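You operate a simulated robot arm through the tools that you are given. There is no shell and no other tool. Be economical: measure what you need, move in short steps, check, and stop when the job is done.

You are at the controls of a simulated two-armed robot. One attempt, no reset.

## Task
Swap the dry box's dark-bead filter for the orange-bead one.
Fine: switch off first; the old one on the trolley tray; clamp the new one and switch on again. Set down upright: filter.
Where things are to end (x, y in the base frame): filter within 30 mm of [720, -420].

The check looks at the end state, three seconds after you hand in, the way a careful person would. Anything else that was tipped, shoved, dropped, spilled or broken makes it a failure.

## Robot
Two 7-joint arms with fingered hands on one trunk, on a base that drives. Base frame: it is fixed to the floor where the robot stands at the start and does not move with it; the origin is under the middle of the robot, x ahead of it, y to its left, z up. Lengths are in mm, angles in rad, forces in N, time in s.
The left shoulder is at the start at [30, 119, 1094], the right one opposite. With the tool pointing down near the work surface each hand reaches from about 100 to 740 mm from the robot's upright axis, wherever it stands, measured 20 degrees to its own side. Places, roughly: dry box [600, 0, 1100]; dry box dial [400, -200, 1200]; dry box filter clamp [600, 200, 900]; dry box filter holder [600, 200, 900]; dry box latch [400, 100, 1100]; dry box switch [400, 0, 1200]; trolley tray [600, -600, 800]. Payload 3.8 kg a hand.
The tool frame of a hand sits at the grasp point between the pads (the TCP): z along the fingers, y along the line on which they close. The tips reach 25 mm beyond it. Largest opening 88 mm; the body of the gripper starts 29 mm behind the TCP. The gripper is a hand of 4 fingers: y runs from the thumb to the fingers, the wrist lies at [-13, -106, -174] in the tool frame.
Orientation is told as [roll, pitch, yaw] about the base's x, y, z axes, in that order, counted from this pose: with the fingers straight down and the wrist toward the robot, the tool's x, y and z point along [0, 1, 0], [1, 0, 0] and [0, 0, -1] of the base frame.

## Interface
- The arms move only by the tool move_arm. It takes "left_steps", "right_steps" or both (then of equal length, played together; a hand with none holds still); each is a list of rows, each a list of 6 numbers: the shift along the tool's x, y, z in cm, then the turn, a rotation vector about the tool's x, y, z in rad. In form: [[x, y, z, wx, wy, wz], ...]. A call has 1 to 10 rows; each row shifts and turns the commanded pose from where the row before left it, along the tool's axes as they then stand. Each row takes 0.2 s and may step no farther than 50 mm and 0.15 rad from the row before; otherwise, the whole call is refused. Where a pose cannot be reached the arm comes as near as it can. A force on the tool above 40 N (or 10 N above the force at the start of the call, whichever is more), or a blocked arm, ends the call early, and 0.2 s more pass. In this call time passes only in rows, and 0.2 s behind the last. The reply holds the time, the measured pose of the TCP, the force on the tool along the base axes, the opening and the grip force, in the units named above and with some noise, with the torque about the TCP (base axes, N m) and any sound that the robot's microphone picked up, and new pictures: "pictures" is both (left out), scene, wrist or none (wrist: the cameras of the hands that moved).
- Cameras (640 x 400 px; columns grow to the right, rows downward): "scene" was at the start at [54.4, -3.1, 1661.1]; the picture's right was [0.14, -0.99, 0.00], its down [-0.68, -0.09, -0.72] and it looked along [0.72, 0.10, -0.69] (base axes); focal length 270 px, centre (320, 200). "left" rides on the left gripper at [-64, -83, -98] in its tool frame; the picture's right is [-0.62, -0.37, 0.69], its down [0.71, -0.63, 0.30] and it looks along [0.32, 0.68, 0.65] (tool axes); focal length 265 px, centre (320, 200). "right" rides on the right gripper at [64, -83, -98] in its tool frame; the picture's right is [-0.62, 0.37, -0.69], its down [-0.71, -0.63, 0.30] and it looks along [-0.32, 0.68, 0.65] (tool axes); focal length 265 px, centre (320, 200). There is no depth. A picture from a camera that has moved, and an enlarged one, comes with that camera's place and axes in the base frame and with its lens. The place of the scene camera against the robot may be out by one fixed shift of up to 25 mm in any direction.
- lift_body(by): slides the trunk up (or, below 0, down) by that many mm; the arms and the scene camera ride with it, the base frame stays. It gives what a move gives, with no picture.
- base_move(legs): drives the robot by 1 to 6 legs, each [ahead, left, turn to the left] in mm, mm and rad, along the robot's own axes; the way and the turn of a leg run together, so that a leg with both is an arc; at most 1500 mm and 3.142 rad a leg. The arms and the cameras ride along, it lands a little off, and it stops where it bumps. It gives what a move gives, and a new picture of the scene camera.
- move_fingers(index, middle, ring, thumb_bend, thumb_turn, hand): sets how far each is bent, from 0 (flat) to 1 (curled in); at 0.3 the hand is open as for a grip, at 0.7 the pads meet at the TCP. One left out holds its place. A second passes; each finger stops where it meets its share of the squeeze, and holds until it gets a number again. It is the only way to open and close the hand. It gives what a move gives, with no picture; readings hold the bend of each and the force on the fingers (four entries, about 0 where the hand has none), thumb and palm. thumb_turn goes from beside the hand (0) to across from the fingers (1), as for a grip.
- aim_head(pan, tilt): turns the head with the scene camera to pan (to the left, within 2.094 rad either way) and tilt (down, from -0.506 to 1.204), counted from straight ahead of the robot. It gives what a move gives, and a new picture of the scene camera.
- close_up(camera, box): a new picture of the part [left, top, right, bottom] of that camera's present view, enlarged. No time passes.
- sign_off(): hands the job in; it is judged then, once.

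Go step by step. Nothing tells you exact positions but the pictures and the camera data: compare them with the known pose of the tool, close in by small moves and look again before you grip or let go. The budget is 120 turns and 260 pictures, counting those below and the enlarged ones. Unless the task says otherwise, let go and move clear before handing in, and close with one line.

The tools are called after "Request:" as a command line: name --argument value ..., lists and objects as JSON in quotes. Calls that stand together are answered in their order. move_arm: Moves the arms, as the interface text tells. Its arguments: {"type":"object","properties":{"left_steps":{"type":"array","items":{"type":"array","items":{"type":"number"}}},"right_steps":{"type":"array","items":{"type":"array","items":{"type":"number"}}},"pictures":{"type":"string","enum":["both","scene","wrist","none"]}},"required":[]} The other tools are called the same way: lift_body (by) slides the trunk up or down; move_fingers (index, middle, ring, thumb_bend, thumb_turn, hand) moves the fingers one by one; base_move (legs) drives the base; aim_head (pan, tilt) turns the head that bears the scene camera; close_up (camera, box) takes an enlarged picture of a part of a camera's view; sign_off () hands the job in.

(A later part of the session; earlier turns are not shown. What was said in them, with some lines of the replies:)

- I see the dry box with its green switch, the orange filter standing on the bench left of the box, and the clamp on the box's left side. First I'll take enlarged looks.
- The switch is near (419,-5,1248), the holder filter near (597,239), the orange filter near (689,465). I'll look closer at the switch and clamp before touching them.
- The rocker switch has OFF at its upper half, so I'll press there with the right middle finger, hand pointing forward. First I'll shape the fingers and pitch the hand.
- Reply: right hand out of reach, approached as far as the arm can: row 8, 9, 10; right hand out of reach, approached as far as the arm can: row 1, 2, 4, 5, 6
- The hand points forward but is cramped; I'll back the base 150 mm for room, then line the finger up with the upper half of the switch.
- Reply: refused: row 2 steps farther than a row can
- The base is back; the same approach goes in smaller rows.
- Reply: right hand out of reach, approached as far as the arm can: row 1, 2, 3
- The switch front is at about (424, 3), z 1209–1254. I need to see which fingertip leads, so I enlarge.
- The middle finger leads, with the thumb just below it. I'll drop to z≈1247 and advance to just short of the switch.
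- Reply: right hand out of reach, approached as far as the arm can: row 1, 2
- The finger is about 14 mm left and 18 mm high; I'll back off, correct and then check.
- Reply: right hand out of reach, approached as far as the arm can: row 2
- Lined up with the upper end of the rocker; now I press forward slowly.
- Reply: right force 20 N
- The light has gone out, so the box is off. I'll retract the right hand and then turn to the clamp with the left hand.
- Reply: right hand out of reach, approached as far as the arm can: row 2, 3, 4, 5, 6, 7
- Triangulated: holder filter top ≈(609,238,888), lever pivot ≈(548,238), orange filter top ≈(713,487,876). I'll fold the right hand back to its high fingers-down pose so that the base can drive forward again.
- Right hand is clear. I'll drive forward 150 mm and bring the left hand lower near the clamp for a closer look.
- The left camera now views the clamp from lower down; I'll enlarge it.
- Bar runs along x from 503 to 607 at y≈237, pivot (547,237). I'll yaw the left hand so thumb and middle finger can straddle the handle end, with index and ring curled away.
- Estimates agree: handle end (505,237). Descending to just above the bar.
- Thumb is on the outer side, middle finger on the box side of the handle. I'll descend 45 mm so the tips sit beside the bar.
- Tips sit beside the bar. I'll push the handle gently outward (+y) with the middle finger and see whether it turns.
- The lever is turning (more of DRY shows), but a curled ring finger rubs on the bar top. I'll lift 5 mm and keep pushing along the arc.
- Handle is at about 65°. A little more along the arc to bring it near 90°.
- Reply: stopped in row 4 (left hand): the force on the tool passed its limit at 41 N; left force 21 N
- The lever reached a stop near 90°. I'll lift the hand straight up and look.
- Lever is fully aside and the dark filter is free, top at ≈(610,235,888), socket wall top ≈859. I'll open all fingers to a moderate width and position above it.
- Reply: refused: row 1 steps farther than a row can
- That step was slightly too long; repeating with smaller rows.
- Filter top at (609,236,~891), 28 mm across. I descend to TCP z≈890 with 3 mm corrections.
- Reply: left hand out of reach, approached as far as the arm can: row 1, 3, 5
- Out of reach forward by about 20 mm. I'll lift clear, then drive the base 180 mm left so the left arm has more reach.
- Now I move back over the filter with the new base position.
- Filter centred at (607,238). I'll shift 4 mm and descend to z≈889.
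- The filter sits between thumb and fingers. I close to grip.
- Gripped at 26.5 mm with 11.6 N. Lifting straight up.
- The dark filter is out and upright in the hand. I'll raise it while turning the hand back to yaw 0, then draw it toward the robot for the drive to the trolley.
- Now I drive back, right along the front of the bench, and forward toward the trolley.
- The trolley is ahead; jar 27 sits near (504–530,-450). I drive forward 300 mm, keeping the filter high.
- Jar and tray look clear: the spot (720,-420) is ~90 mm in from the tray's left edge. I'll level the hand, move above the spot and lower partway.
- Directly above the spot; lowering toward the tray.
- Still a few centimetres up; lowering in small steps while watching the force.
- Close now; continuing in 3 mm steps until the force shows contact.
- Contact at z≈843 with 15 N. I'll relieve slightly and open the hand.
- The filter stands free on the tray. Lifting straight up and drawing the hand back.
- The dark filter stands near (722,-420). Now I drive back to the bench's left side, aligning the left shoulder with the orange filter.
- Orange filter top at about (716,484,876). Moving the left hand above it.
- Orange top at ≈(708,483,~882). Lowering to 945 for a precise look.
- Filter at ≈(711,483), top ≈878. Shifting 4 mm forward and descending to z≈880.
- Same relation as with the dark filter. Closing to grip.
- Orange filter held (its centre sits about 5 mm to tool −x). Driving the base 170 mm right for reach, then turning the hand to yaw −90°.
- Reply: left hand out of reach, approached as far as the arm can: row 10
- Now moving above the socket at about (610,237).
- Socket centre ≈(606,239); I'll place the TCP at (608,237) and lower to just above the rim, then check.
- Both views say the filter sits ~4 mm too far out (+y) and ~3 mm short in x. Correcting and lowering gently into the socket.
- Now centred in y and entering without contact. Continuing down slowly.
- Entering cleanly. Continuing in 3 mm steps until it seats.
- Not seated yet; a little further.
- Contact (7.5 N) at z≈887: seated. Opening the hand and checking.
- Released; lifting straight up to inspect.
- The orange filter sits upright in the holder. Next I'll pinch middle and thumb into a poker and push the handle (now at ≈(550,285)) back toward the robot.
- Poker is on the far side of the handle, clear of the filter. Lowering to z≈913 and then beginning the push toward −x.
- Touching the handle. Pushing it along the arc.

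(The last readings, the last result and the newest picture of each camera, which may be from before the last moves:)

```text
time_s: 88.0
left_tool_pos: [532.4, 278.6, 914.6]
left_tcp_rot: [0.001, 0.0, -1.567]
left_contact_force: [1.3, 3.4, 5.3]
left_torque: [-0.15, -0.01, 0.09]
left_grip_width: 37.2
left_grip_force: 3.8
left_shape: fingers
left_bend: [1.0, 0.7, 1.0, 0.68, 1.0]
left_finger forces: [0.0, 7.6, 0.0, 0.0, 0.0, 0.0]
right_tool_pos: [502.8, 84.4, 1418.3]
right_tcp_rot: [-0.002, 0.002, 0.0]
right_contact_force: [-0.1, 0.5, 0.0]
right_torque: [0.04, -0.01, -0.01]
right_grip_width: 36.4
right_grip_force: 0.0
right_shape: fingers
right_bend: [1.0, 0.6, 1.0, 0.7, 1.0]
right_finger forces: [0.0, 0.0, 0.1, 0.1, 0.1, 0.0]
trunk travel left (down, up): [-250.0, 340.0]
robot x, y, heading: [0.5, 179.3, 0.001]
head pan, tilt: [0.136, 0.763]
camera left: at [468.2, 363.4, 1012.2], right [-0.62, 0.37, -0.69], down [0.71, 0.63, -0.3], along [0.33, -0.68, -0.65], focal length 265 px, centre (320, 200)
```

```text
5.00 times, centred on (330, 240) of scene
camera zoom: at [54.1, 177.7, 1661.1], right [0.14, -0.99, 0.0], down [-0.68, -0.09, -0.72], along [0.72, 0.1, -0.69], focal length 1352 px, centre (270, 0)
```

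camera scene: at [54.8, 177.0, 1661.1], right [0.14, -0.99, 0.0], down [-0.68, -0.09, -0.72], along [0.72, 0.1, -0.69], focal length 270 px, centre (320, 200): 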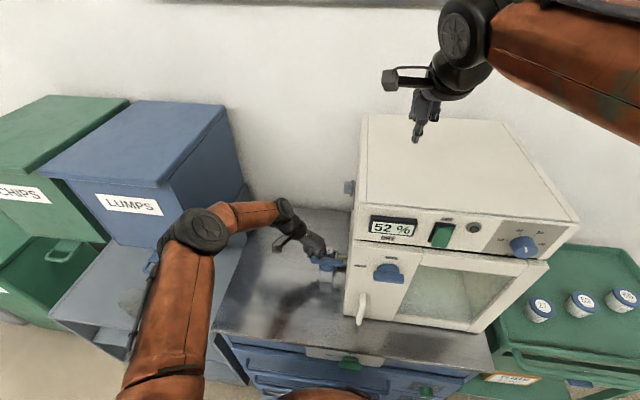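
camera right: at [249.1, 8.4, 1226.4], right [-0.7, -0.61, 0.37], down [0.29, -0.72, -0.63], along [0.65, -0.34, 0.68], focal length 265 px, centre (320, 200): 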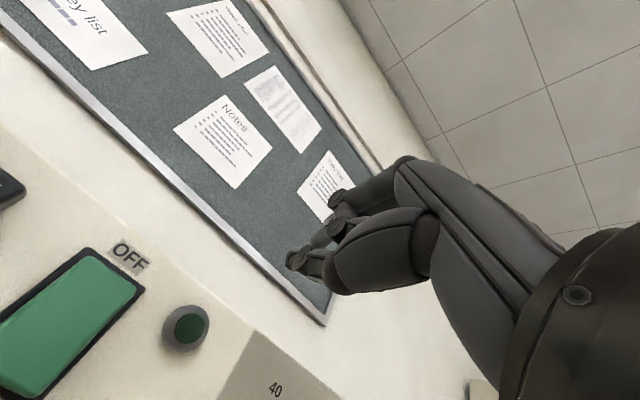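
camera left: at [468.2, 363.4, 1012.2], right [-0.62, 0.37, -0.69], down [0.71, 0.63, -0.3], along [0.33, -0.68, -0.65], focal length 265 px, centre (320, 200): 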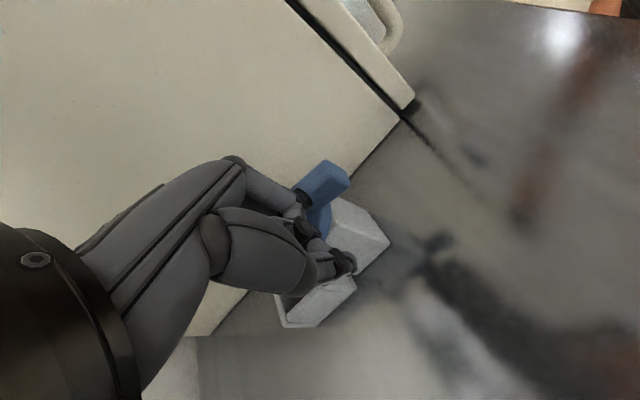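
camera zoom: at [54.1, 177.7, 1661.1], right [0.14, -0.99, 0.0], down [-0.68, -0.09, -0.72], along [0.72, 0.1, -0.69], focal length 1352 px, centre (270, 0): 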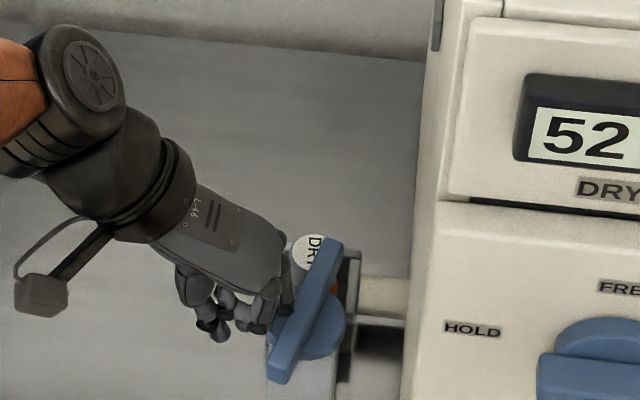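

The lever is most of the way back. Finishing the push in −y.

Request:
move_arm --left_steps '[[-0.5, 0.2, 0, 0, 0, 0], [-0.5, 0.3, 0, 0, 0, 0], [-0.4, 0.5, 0, 0, 0, 0], [-0.2, 0.5, 0, 0, 0, 0]]' --pictures "wrist"

Request:
close_up --camera "scene" --box '[290, 200, 370, 280]'

```text
time_s: 89.0
left_tool_pos: [518.5, 268.9, 917.5]
left_tcp_rot: [0.007, 0.0, -1.565]
left_contact_force: [8.7, 20.7, 13.7]
left_torque: [-0.44, -0.14, 0.4]
left_grip_width: 37.5
left_grip_force: 12.4
left_shape: fingers
left_bend: [1.0, 0.7, 1.0, 0.67, 1.0]
left_finger forces: [0.0, 24.7, 0.1, 0.0, 0.0, 0.0]
right_tool_pos: [503.2, 86.6, 1417.9]
right_tcp_rot: [-0.004, 0.0, 0.002]
right_contact_force: [-0.2, 0.0, 0.2]
right_torque: [0.02, 0.0, 0.0]
right_grip_width: 36.2
right_grip_force: 0.3
right_shape: fingers
right_bend: [1.0, 0.6, 1.0, 0.7, 1.0]
right_finger forces: [0.0, 0.1, 0.0, 0.0, 0.0, 0.0]
trunk travel left (down, up): [-250.0, 340.0]
robot x, y, heading: [4.3, 179.2, 0.003]
head pan, tilt: [0.136, 0.763]
camera left: at [454.0, 351.2, 1012.5], right [-0.62, 0.36, -0.7], down [0.71, 0.64, -0.3], along [0.33, -0.68, -0.65], focal length 265 px, centre (320, 200)
```

left: 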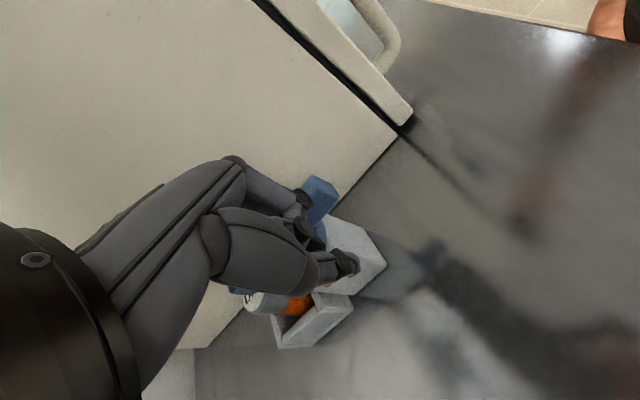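

```text
5.00 times, centred on (330, 240) of scene
camera zoom: at [54.5, 180.6, 1661.2], right [0.14, -0.99, 0.0], down [-0.68, -0.1, -0.72], along [0.72, 0.1, -0.69], focal length 1352 px, centre (270, 0)
```

zoom: 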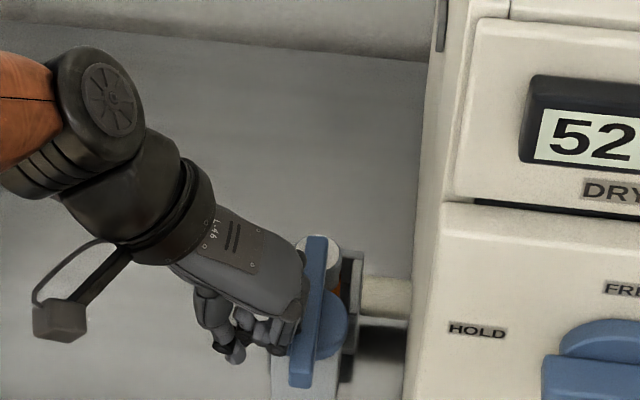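

Nearly aligned; resistance is rising. I'll slide toward the handle's end for leverage and push a few mm more.

Request:
move_arm --left_steps '[[0, -0.6, 0, 0, 0, 0], [-1.2, 0, 0, 0, 0, 0], [0, 0.6, 0, 0, 0, 0], [0, 0.3, 0, 0, 0, 0], [0, 0.3, 0, 0, 0, 0]]' --pictures "wrist"

Request:
close_up --camera "scene" --box '[290, 200, 370, 280]'

```text
time_s: 90.2
left_tool_pos: [505.4, 258.5, 915.0]
left_tcp_rot: [0.003, -0.001, -1.569]
left_contact_force: [6.4, 19.6, 16.0]
left_torque: [-0.33, -0.14, 0.26]
left_grip_width: 37.5
left_grip_force: 11.6
left_shape: fingers
left_bend: [1.0, 0.7, 1.0, 0.67, 1.0]
left_finger forces: [0.0, 23.8, 0.0, 0.1, 0.0, 0.0]
right_tool_pos: [500.9, 85.8, 1418.8]
right_tcp_rot: [-0.004, 0.002, -0.002]
right_contact_force: [0.8, -0.5, -0.2]
right_torque: [-0.04, 0.0, 0.0]
right_grip_width: 36.3
right_grip_force: 0.1
right_shape: fingers
right_bend: [1.0, 0.6, 1.0, 0.7, 1.0]
right_finger forces: [0.1, 0.0, 0.0, 0.1, 0.0, 0.1]
trunk travel left (down, up): [-250.0, 340.0]
robot x, y, heading: [-0.6, 182.3, -0.0]
head pan, tilt: [0.136, 0.763]
camera left: at [441.2, 343.2, 1011.5], right [-0.62, 0.36, -0.7], down [0.71, 0.63, -0.3], along [0.33, -0.68, -0.65], focal length 265 px, centre (320, 200)
```

left: 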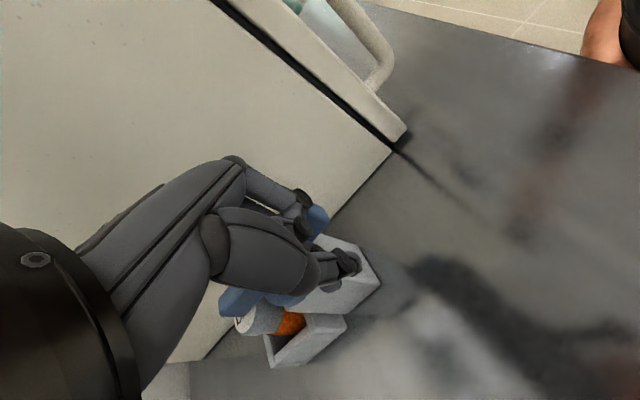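

```text
5.00 times, centred on (330, 240) of scene
camera zoom: at [53.9, 180.1, 1661.1], right [0.14, -0.99, 0.0], down [-0.68, -0.1, -0.72], along [0.72, 0.1, -0.69], focal length 1352 px, centre (270, 0)
```

zoom: 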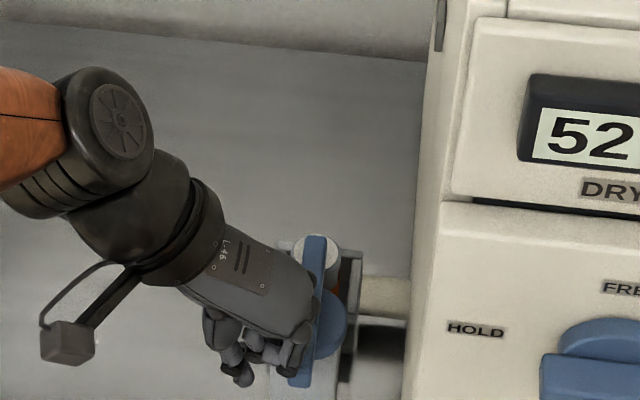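

The lever no longer moves under 24 N, so it seems at its clamp stop. I'll lift off and compare with the original view.

Request:
move_arm --left_steps '[[0, -0.8, 0, 0, 0, 0], [0, 0, -4, 0, 0, 0], [0, 0, -5, 0, 0, 0], [0, 1, -5, 0, 0, 0], [0, 1.6, -5, 0, 0, 0], [0, 0, -4.8, 0, 0, 0]]' --pictures "wrist"

Request:
close_up --camera "left" --box '[350, 240, 510, 380]'

Request:
close_up --camera "scene" --box '[290, 200, 370, 280]'

```text
refused: row 4 steps farther than a row can; nothing moved
```

```text
2.86 times, centred on (430, 310) of left
camera zoom: at [441.2, 343.2, 1011.5], right [-0.62, 0.36, -0.7], down [0.71, 0.63, -0.3], along [0.33, -0.68, -0.65], focal length 758 px, centre (6, -114)
```

zoom: 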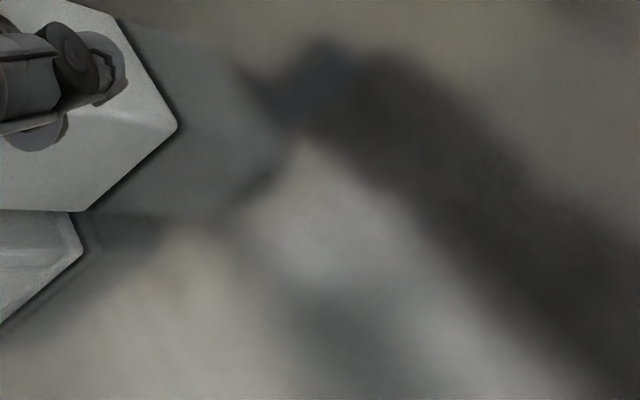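

```text
5.00 times, centred on (330, 240) of scene
camera zoom: at [53.9, 180.1, 1661.1], right [0.14, -0.99, 0.0], down [-0.68, -0.1, -0.72], along [0.72, 0.1, -0.69], focal length 1352 px, centre (270, 0)
```

zoom: 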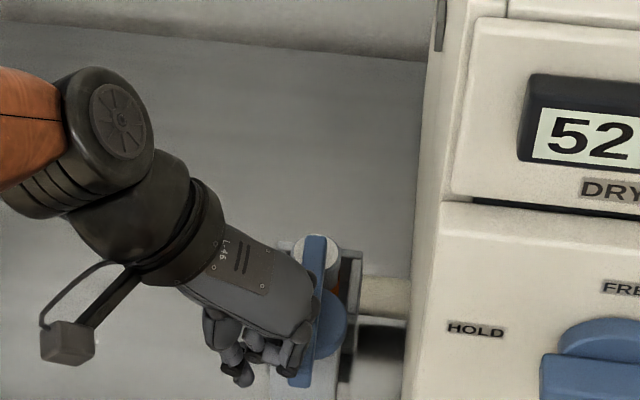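

A row was too long; lifting with smaller rows.

Request:
move_arm --left_steps '[[0, -0.8, 0, 0, 0, 0], [0, 0, -4, 0, 0, 0], [0, 0, -4.8, 0, 0, 0], [0, 1, -4.8, 0, 0, 0], [0, 1.6, -4.6, 0, 0, 0], [0, 0, -4.8, 0, 0, 0]]' --pictures "wrist"

Request:
close_up --camera "left" --box '[350, 240, 510, 380]'

Request:
close_up --camera "scene" --box '[290, 200, 370, 280]'

```text
time_s: 91.6
left_tool_pos: [502.9, 239.4, 1144.9]
left_tcp_rot: [0.002, 0.001, -1.569]
left_contact_force: [-0.2, -0.5, -0.1]
left_torque: [-0.03, 0.0, -0.01]
left_grip_width: 36.8
left_grip_force: 0.1
left_shape: fingers
left_bend: [1.0, 0.68, 1.0, 0.68, 1.0]
left_finger forces: [0.0, 0.1, 0.1, 0.0, 0.0, 0.0]
right_tool_pos: [503.2, 82.0, 1417.4]
right_tcp_rot: [-0.002, 0.001, 0.002]
right_contact_force: [0.2, -0.1, -0.6]
right_torque: [-0.01, -0.03, 0.03]
right_grip_width: 36.3
right_grip_force: 0.0
right_shape: fingers
right_bend: [1.0, 0.6, 1.0, 0.7, 1.0]
right_finger forces: [0.0, 0.1, 0.0, 0.1, 0.0, 0.0]
trunk travel left (down, up): [-250.0, 340.0]
robot x, y, heading: [-3.5, 182.0, 0.001]
head pan, tilt: [0.136, 0.763]
camera left: at [439.5, 323.3, 1242.7], right [-0.62, 0.37, -0.69], down [0.71, 0.63, -0.3], along [0.33, -0.68, -0.65], focal length 265 px, centre (320, 200)
```

left: 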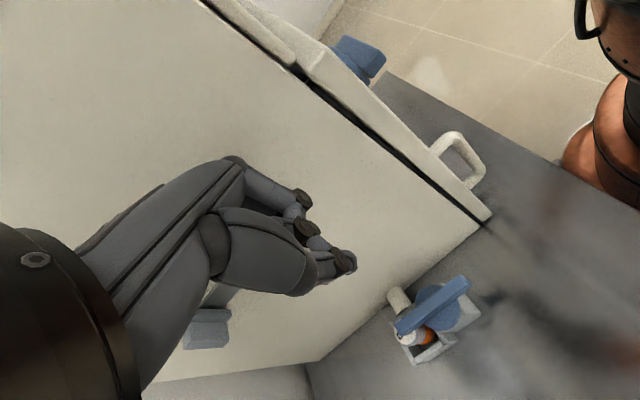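

```text
2.86 times, centred on (430, 310) of left
camera zoom: at [439.5, 323.3, 1242.7], right [-0.62, 0.37, -0.69], down [0.71, 0.63, -0.3], along [0.33, -0.68, -0.65], focal length 758 px, centre (6, -114)
```

zoom: 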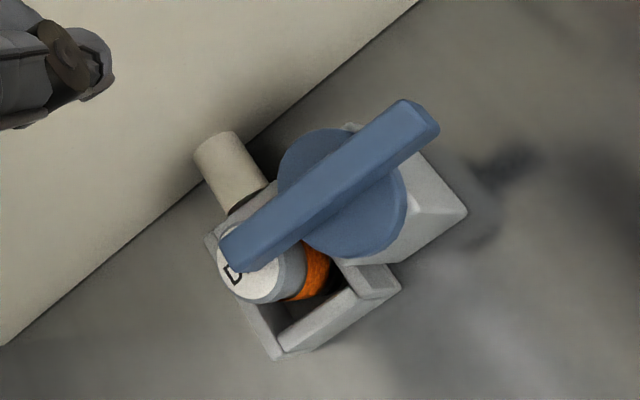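

```text
5.00 times, centred on (330, 240) of scene
camera zoom: at [53.5, 177.2, 1661.1], right [0.14, -0.99, 0.0], down [-0.68, -0.09, -0.72], along [0.72, 0.1, -0.69], focal length 1352 px, centre (270, 0)
```

zoom: 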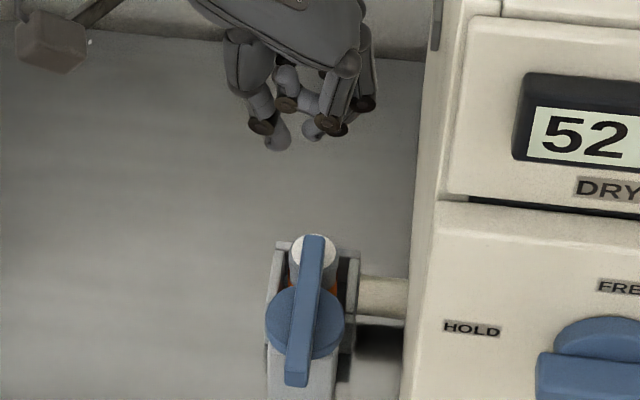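

The bar is again exactly along x (ends at y≈235 and 234), clamping the orange filter. Next I tuck the left hand back and drive to the switch.

Request:
move_arm --left_steps '[[-4, -1, -2, 0, 0, 0], [-4, -1, -2, 0, 0, 0], [-4, -1, -2, 0, 0, 0], [-3, -2, -2, 0, 0, 0], [-1, -3, -2, 0, 0, 0]]' --pictures "none"

Request:
base_move --legs '[[-250, 0, 0], [0, -180, 0]]'

```text
time_s: 92.8
left_tool_pos: [344.1, 319.6, 1243.7]
left_tcp_rot: [0.001, -0.001, -1.568]
left_contact_force: [-0.4, 0.5, -1.4]
left_torque: [-0.02, 0.01, 0.01]
left_grip_width: 36.7
left_grip_force: 0.0
left_shape: fingers
left_bend: [1.0, 0.68, 1.0, 0.68, 1.0]
left_finger forces: [0.0, 0.1, 0.1, 0.1, 0.0, 0.0]
right_tool_pos: [503.0, 82.6, 1416.8]
right_tcp_rot: [-0.001, 0.002, -0.001]
right_contact_force: [-0.1, -0.6, -0.3]
right_torque: [0.0, 0.0, -0.01]
right_grip_width: 36.3
right_grip_force: 0.0
right_shape: fingers
right_bend: [1.0, 0.6, 1.0, 0.7, 1.0]
right_finger forces: [0.1, 0.1, 0.1, 0.0, 0.0, 0.1]
trunk travel left (down, up): [-250.0, 340.0]
robot x, y, heading: [-2.4, 181.8, 0.004]
head pan, tilt: [0.136, 0.763]
```

```text
time_s: 95.7
left_tool_pos: [96.9, 142.4, 1244.6]
left_tcp_rot: [0.002, -0.001, -1.567]
left_contact_force: [-0.2, -0.5, -0.2]
left_torque: [-0.02, 0.01, -0.01]
left_grip_width: 37.1
left_grip_force: 0.0
left_shape: fingers
left_bend: [1.0, 0.68, 1.0, 0.68, 1.0]
left_finger forces: [0.0, 0.0, 0.0, 0.1, 0.1, 0.1]
right_tool_pos: [254.4, -95.6, 1418.3]
right_tcp_rot: [0.0, 0.001, 0.002]
right_contact_force: [0.1, -0.2, -0.5]
right_torque: [0.02, 0.02, -0.03]
right_grip_width: 36.3
right_grip_force: 0.0
right_shape: fingers
right_bend: [1.0, 0.6, 1.0, 0.7, 1.0]
right_finger forces: [0.1, 0.1, 0.0, 0.0, 0.0, 0.0]
trunk travel left (down, up): [-250.0, 340.0]
robot x, y, heading: [-251.4, 3.4, 0.005]
head pan, tilt: [0.136, 0.763]
camera scene: at [-193.1, -2.0, 1661.1], right [0.14, -0.99, 0.0], down [-0.68, -0.09, -0.72], along [0.72, 0.1, -0.69], focal length 270 px, centre (320, 200)
```

scene: 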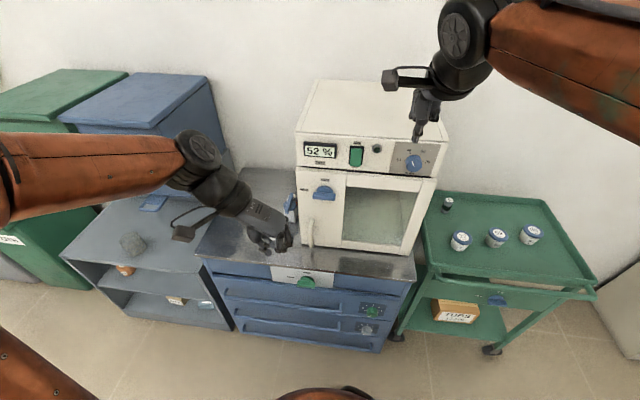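

Tray, jars and box all look in order. Pitching the right hand forward again for the ON press.

Request:
move_arm --right_steps '[[0, 0, 0, -0.15, 0, 0], [0, 0, 0, -0.15, 0, 0], [0, 0, 0, -0.15, 0, 0], [0, 0, 0, -0.15, 0, 0], [0, 0, 0, -0.15, 0, 0], [0, 0, 0, -0.15, 0, 0], [0, 0, 0, -0.15, 0, 0], [0, 0, 0, -0.15, 0, 0], [0, 0, 0, -0.15, 0, 0], [0, 0, 0, -0.15, 0, 0]]' --pictures "none"

Request:
move_arm --right_steps '[[2, 0, 0, -0.07, 0, 0], [2, -4, 0, 0, 0, 0], [2, -4, 0, 0, 0, 0], [2, -4, 0, 0, 0, 0], [2, -4, 0, 0, 0, 0], [0, -4, 0, 0, 0, 0]]' --pictures "both"

```text
time_s: 97.9
left_tool_pos: [96.5, 142.0, 1243.5]
left_tcp_rot: [0.003, 0.0, -1.568]
left_contact_force: [0.3, 0.0, 0.5]
left_torque: [0.0, 0.02, 0.02]
left_grip_width: 37.1
left_grip_force: 0.0
left_shape: fingers
left_bend: [1.0, 0.68, 1.0, 0.68, 1.0]
left_finger forces: [0.1, 0.0, 0.0, 0.0, 0.0, 0.1]
right_tool_pos: [254.5, -90.0, 1418.3]
right_tcp_rot: [0.001, -1.243, -0.008]
right_contact_force: [-0.8, 0.0, 1.1]
right_torque: [-0.04, -0.02, 0.02]
right_grip_width: 36.5
right_grip_force: 0.1
right_shape: fingers
right_bend: [1.0, 0.6, 1.0, 0.7, 1.0]
right_finger forces: [0.0, 0.0, 0.0, 0.0, 0.0, 0.0]
right hand out of reach, approached as far as the arm can: row 9, 10
trunk travel left (down, up): [-250.0, 340.0]
robot x, y, heading: [-247.0, 3.6, 0.003]
head pan, tilt: [0.136, 0.763]
```

```text
time_s: 99.3
left_tool_pos: [96.5, 146.0, 1244.4]
left_tcp_rot: [0.002, -0.001, -1.568]
left_contact_force: [-0.3, 0.5, 0.0]
left_torque: [-0.02, -0.02, 0.03]
left_grip_width: 36.8
left_grip_force: 0.0
left_shape: fingers
left_bend: [1.0, 0.68, 1.0, 0.68, 1.0]
left_finger forces: [0.0, 0.0, 0.1, 0.0, 0.0, 0.0]
right_tool_pos: [201.2, 13.4, 1226.7]
right_tcp_rot: [-0.004, -1.315, 0.002]
right_contact_force: [0.0, -0.3, -0.3]
right_torque: [0.01, 0.0, 0.0]
right_grip_width: 36.2
right_grip_force: 0.1
right_shape: fingers
right_bend: [1.0, 0.6, 1.0, 0.7, 1.0]
right_finger forces: [0.0, 0.0, 0.0, 0.1, 0.0, 0.1]
trunk travel left (down, up): [-250.0, 340.0]
robot x, y, heading: [-248.2, -0.9, 0.005]
head pan, tilt: [0.136, 0.763]
camera scene: at [-194.3, 2.8, 1661.1], right [0.14, -0.99, 0.0], down [-0.68, -0.1, -0.72], along [0.72, 0.1, -0.69], focal length 270 px, centre (320, 200)
camera right: at [83.7, 78.8, 1171.5], right [-0.58, -0.62, 0.53], down [0.13, -0.72, -0.69], along [0.8, -0.33, 0.5], focal length 265 px, centre (320, 200)
```

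scene: 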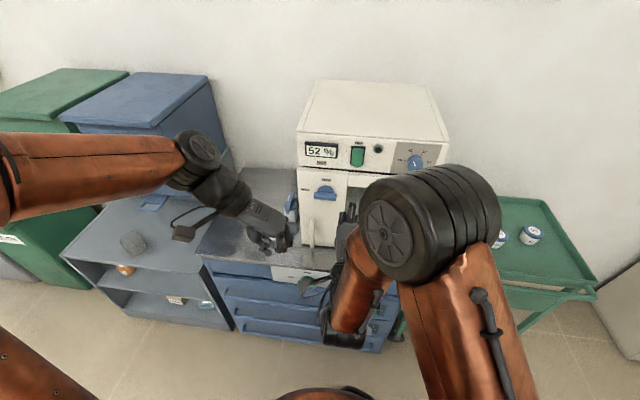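
right: 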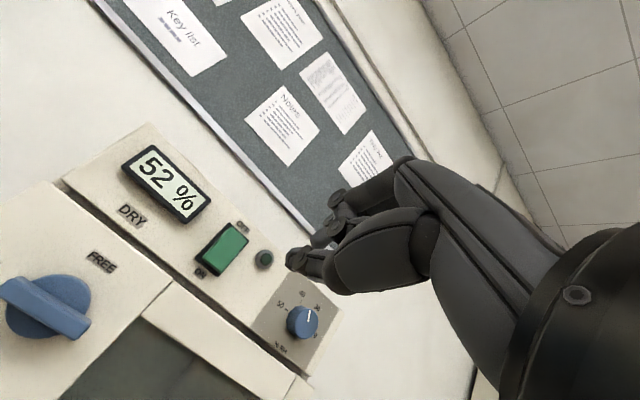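

Finishing the pitch and moving forward toward the switch.

Request:
move_arm --right_steps '[[0, 0, 1, -0.13, 0, 0], [-0.5, 0, 1, -0.125, 0, 0], [-0.5, 0, 4, 0, 0, 0], [0, -0.3, 4, 0, 0, 0], [0, 0, 4, 0, 0, 0]]' --pictures "both"

Request:
close_up --camera "right" --box '[140, 180, 400, 380]'

```text
time_s: 100.5
left_tool_pos: [98.2, 142.3, 1245.4]
left_tcp_rot: [0.001, 0.001, -1.569]
left_contact_force: [0.1, -1.0, 0.3]
left_torque: [-0.02, -0.01, -0.01]
left_grip_width: 36.8
left_grip_force: 0.0
left_shape: fingers
left_bend: [1.0, 0.68, 1.0, 0.68, 1.0]
left_finger forces: [0.0, 0.1, 0.0, 0.0, 0.1, 0.0]
right_tool_pos: [386.9, 26.4, 1260.2]
right_tcp_rot: [0.08, -1.567, -0.082]
right_contact_force: [-0.2, 1.3, -0.6]
right_torque: [-0.01, -0.01, 0.01]
right_grip_width: 36.5
right_grip_force: 0.0
right_shape: fingers
right_bend: [1.0, 0.6, 1.0, 0.7, 1.0]
right_finger forces: [0.0, 0.0, 0.0, 0.0, 0.1, 0.1]
right hand out of reach, approached as far as the arm can: row 1, 2
trunk travel left (down, up): [-250.0, 340.0]
robot x, y, heading: [-247.8, -0.3, 0.001]
head pan, tilt: [0.136, 0.763]
camera scene: at [-191.6, -1.0, 1661.0], right [0.14, -0.99, 0.0], down [-0.68, -0.09, -0.72], along [0.72, 0.1, -0.69], focal length 270 px, centre (320, 200)
camera right: at [286.4, 90.9, 1177.0], right [-0.69, -0.62, 0.37], down [0.3, -0.72, -0.63], along [0.65, -0.33, 0.68], focal length 265 px, centre (320, 200)
```

scene: 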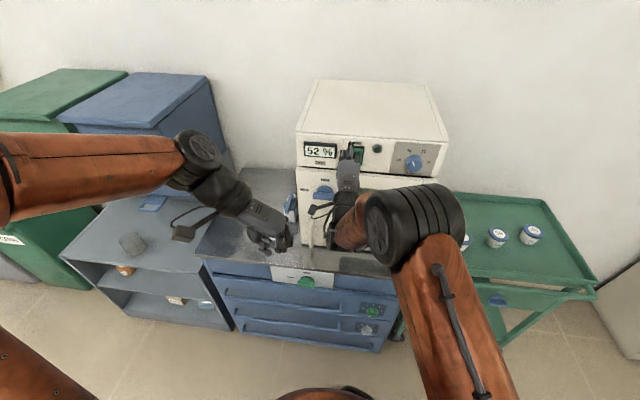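
right: 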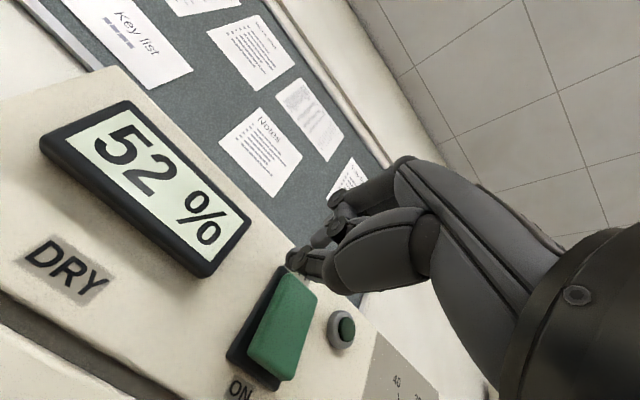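

```text
2.00 times, centred on (270, 280) of right
camera zoom: at [286.4, 90.9, 1177.0], right [-0.69, -0.62, 0.37], down [0.3, -0.72, -0.63], along [0.65, -0.33, 0.68], focal length 531 px, centre (420, 40)
```

zoom: 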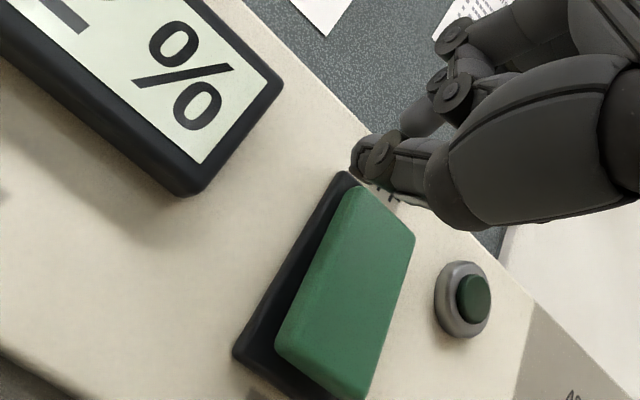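

The hand points straight ahead; the switch's lower end is near z≈1209, y≈3. Backing off slightly, then shifting down and right.

Request:
move_arm --right_steps '[[0, 0, -1.8, 0, 0, 0], [-1.2, -2.3, 0, 0, 0, 0], [-1.2, -2.4, 0, 0, 0, 0]]' --pictures "wrist"

Request:
close_up --camera "right" --box '[200, 140, 460, 340]'

```text
time_s: 101.3
left_tool_pos: [98.0, 141.1, 1244.4]
left_tcp_rot: [0.0, -0.001, -1.568]
left_contact_force: [1.3, -0.4, -0.4]
left_torque: [0.03, 0.0, -0.01]
left_grip_width: 36.9
left_grip_force: 0.0
left_shape: fingers
left_bend: [1.0, 0.68, 1.0, 0.68, 1.0]
left_finger forces: [0.0, 0.0, 0.1, 0.1, 0.0, 0.1]
right_tool_pos: [366.8, 3.4, 1211.5]
right_tcp_rot: [0.03, -1.567, -0.034]
right_contact_force: [0.2, -1.3, -0.5]
right_torque: [0.0, -0.04, -0.01]
right_grip_width: 36.2
right_grip_force: 0.0
right_shape: fingers
right_bend: [1.0, 0.6, 1.0, 0.7, 1.0]
right_finger forces: [0.0, 0.1, 0.0, 0.1, 0.0, 0.1]
trunk travel left (down, up): [-250.0, 340.0]
robot x, y, heading: [-249.3, 3.8, -0.0]
head pan, tilt: [0.136, 0.763]
camera right: at [265.9, 66.9, 1129.1], right [-0.69, -0.62, 0.37], down [0.3, -0.72, -0.63], along [0.65, -0.33, 0.68], focal length 265 px, centre (320, 200)
```

right: 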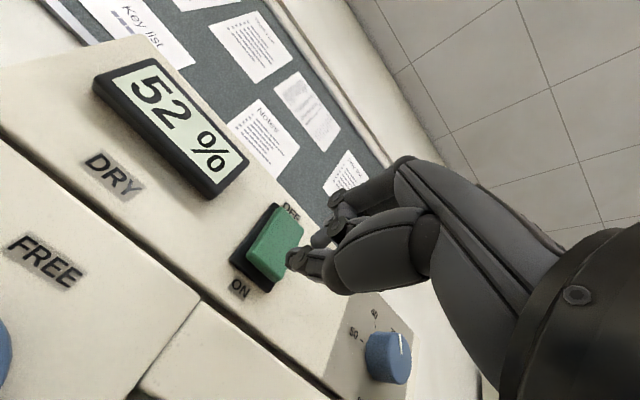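

```text
2.00 times, centred on (330, 240) of right
camera zoom: at [265.9, 66.9, 1129.1], right [-0.69, -0.62, 0.37], down [0.3, -0.72, -0.63], along [0.65, -0.33, 0.68], focal length 531 px, centre (300, 120)
```

zoom: 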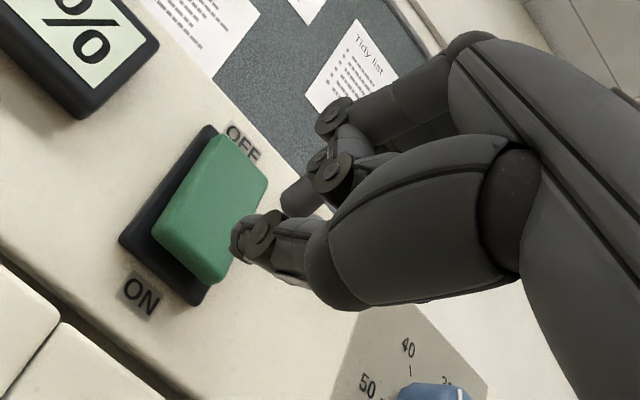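

Aligned with the lower half. Pressing forward slowly.

Request:
move_arm --right_steps '[[0, 0, 1, 0, 0, 0], [0, 0, 0.7, 0, 0, 0], [0, 0, 0.6, 0, 0, 0], [0, 0, 0.5, 0, 0, 0], [0, 0, 0.5, 0, 0, 0], [0, 0, 0.5, 0, 0, 0], [0, 0, 0.4, 0, 0, 0]]' --pictures "wrist"

Request:
close_up --camera "right" --box '[200, 140, 460, 340]'

```text
time_s: 102.9
left_tool_pos: [90.7, 141.5, 1244.8]
left_tcp_rot: [0.005, 0.002, -1.569]
left_contact_force: [0.3, -0.5, -0.7]
left_torque: [-0.02, 0.01, -0.01]
left_grip_width: 36.9
left_grip_force: 0.1
left_shape: fingers
left_bend: [1.0, 0.68, 1.0, 0.68, 1.0]
left_finger forces: [0.0, 0.1, 0.1, 0.0, 0.1, 0.1]
right_tool_pos: [398.1, 2.5, 1209.9]
right_tcp_rot: [-0.025, -1.569, 0.025]
right_contact_force: [-33.4, -2.1, -1.1]
right_torque: [-0.01, 0.02, -0.13]
right_grip_width: 35.4
right_grip_force: 17.2
right_shape: fingers
right_bend: [1.0, 0.74, 1.0, 0.71, 1.0]
right_finger forces: [0.0, 13.5, 0.0, 0.1, 19.7, 0.1]
trunk travel left (down, up): [-250.0, 340.0]
robot x, y, heading: [-247.8, 4.1, 0.009]
head pan, tilt: [0.136, 0.763]
stopped in row 7 (right hand): the force on the tool passed its limit at 45 N (the readings are from after the stop); the commanded pose is now the measured one
camera right: at [299.0, 67.6, 1127.8], right [-0.69, -0.62, 0.37], down [0.3, -0.71, -0.63], along [0.66, -0.32, 0.68], focal length 265 px, centre (320, 200)
```

right: 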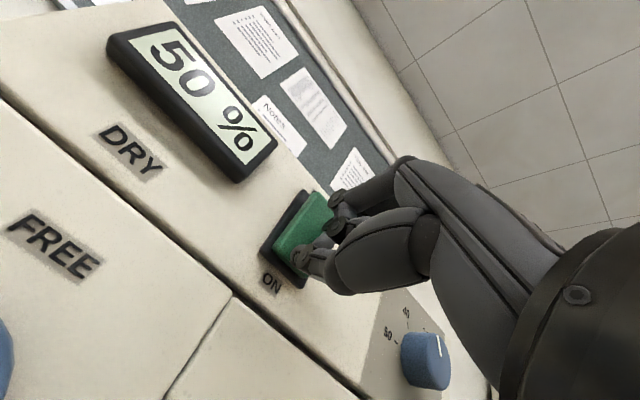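

```text
2.00 times, centred on (330, 240) of right
camera zoom: at [299.0, 67.6, 1127.8], right [-0.69, -0.62, 0.37], down [0.3, -0.71, -0.63], along [0.66, -0.32, 0.68], focal length 531 px, centre (300, 120)
```

zoom: 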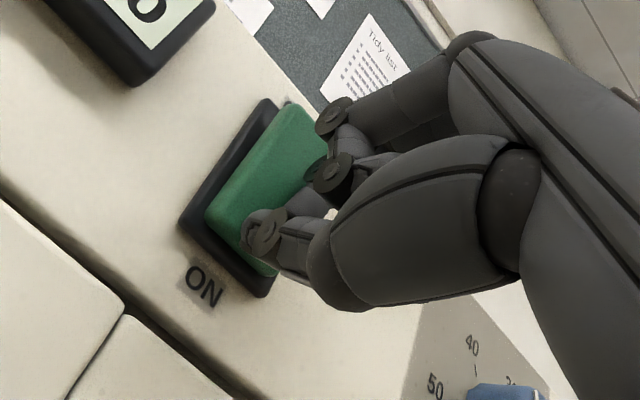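

The reading changed to 50 %, which suggests it's on. Backing the finger straight off and checking the light.

Request:
move_arm --right_steps '[[0, 0, -2, 0, 0, 0], [0, 0, -3, 0, 0, 0], [0, 0, -4, 0, 0, 0], [-2, 0, -4, 0, 0, 0]]' --pictures "both"

Request:
close_up --camera "scene" --box '[280, 120, 460, 260]'

```text
time_s: 103.9
left_tool_pos: [94.1, 141.6, 1243.9]
left_tcp_rot: [0.004, 0.001, -1.565]
left_contact_force: [-0.6, 0.1, 1.2]
left_torque: [0.02, -0.04, -0.01]
left_grip_width: 36.7
left_grip_force: 0.1
left_shape: fingers
left_bend: [1.0, 0.68, 1.0, 0.68, 1.0]
left_finger forces: [0.1, 0.0, 0.0, 0.1, 0.0, 0.1]
right_tool_pos: [304.1, -4.7, 1230.4]
right_tcp_rot: [-0.103, -1.562, 0.101]
right_contact_force: [0.7, 0.0, -0.1]
right_torque: [0.01, -0.01, 0.01]
right_grip_width: 36.3
right_grip_force: 0.0
right_shape: fingers
right_bend: [1.0, 0.6, 1.0, 0.7, 1.0]
right_finger forces: [0.0, 0.1, 0.0, 0.1, 0.0, 0.1]
right hand out of reach, approached as far as the arm can: row 4
trunk travel left (down, up): [-250.0, 340.0]
robot x, y, heading: [-248.6, 2.9, 0.005]
head pan, tilt: [0.136, 0.763]
camera scene: at [-194.7, -1.0, 1661.1], right [0.14, -0.99, 0.0], down [-0.68, -0.09, -0.72], along [0.72, 0.1, -0.69], focal length 270 px, centre (320, 200)
camera right: at [203.0, 59.3, 1148.2], right [-0.69, -0.62, 0.38], down [0.3, -0.72, -0.63], along [0.66, -0.33, 0.68], focal length 265 px, centre (320, 200)
```

scene: 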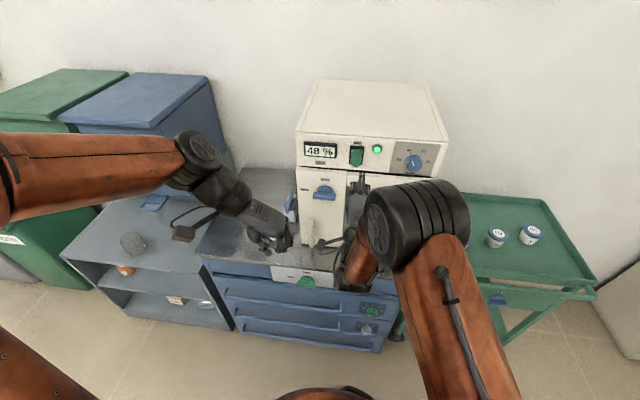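
right: 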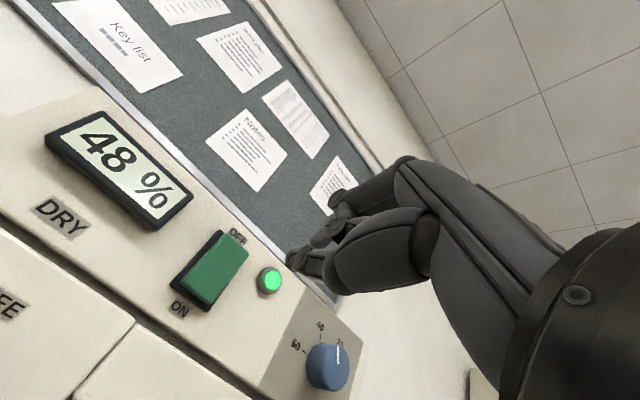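

```text
2.86 times, centred on (370, 190) of scene
camera zoom: at [-194.7, -1.0, 1661.1], right [0.14, -0.99, 0.0], down [-0.68, -0.09, -0.72], along [0.72, 0.1, -0.69], focal length 772 px, centre (177, 229)
```

zoom: 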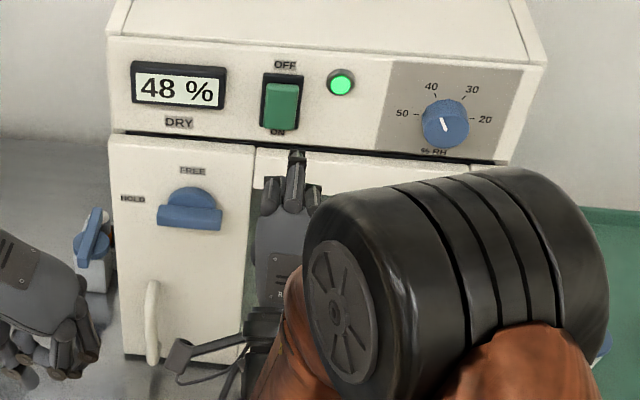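

The light is green, the reading is falling (48 %), the clamp holds the orange filter, the dark one stands on the tray, and both hands are clear. Handing in.

Request:
sign_off

```text
The job is handed in.
```

The orange-bead filter is clamped in the dry box and the box is back on. The light is green and the reading had dropped from 52 % to 48 % at the last look. The dark-bead filter stands upright on the trolley tray at about [722, -420].
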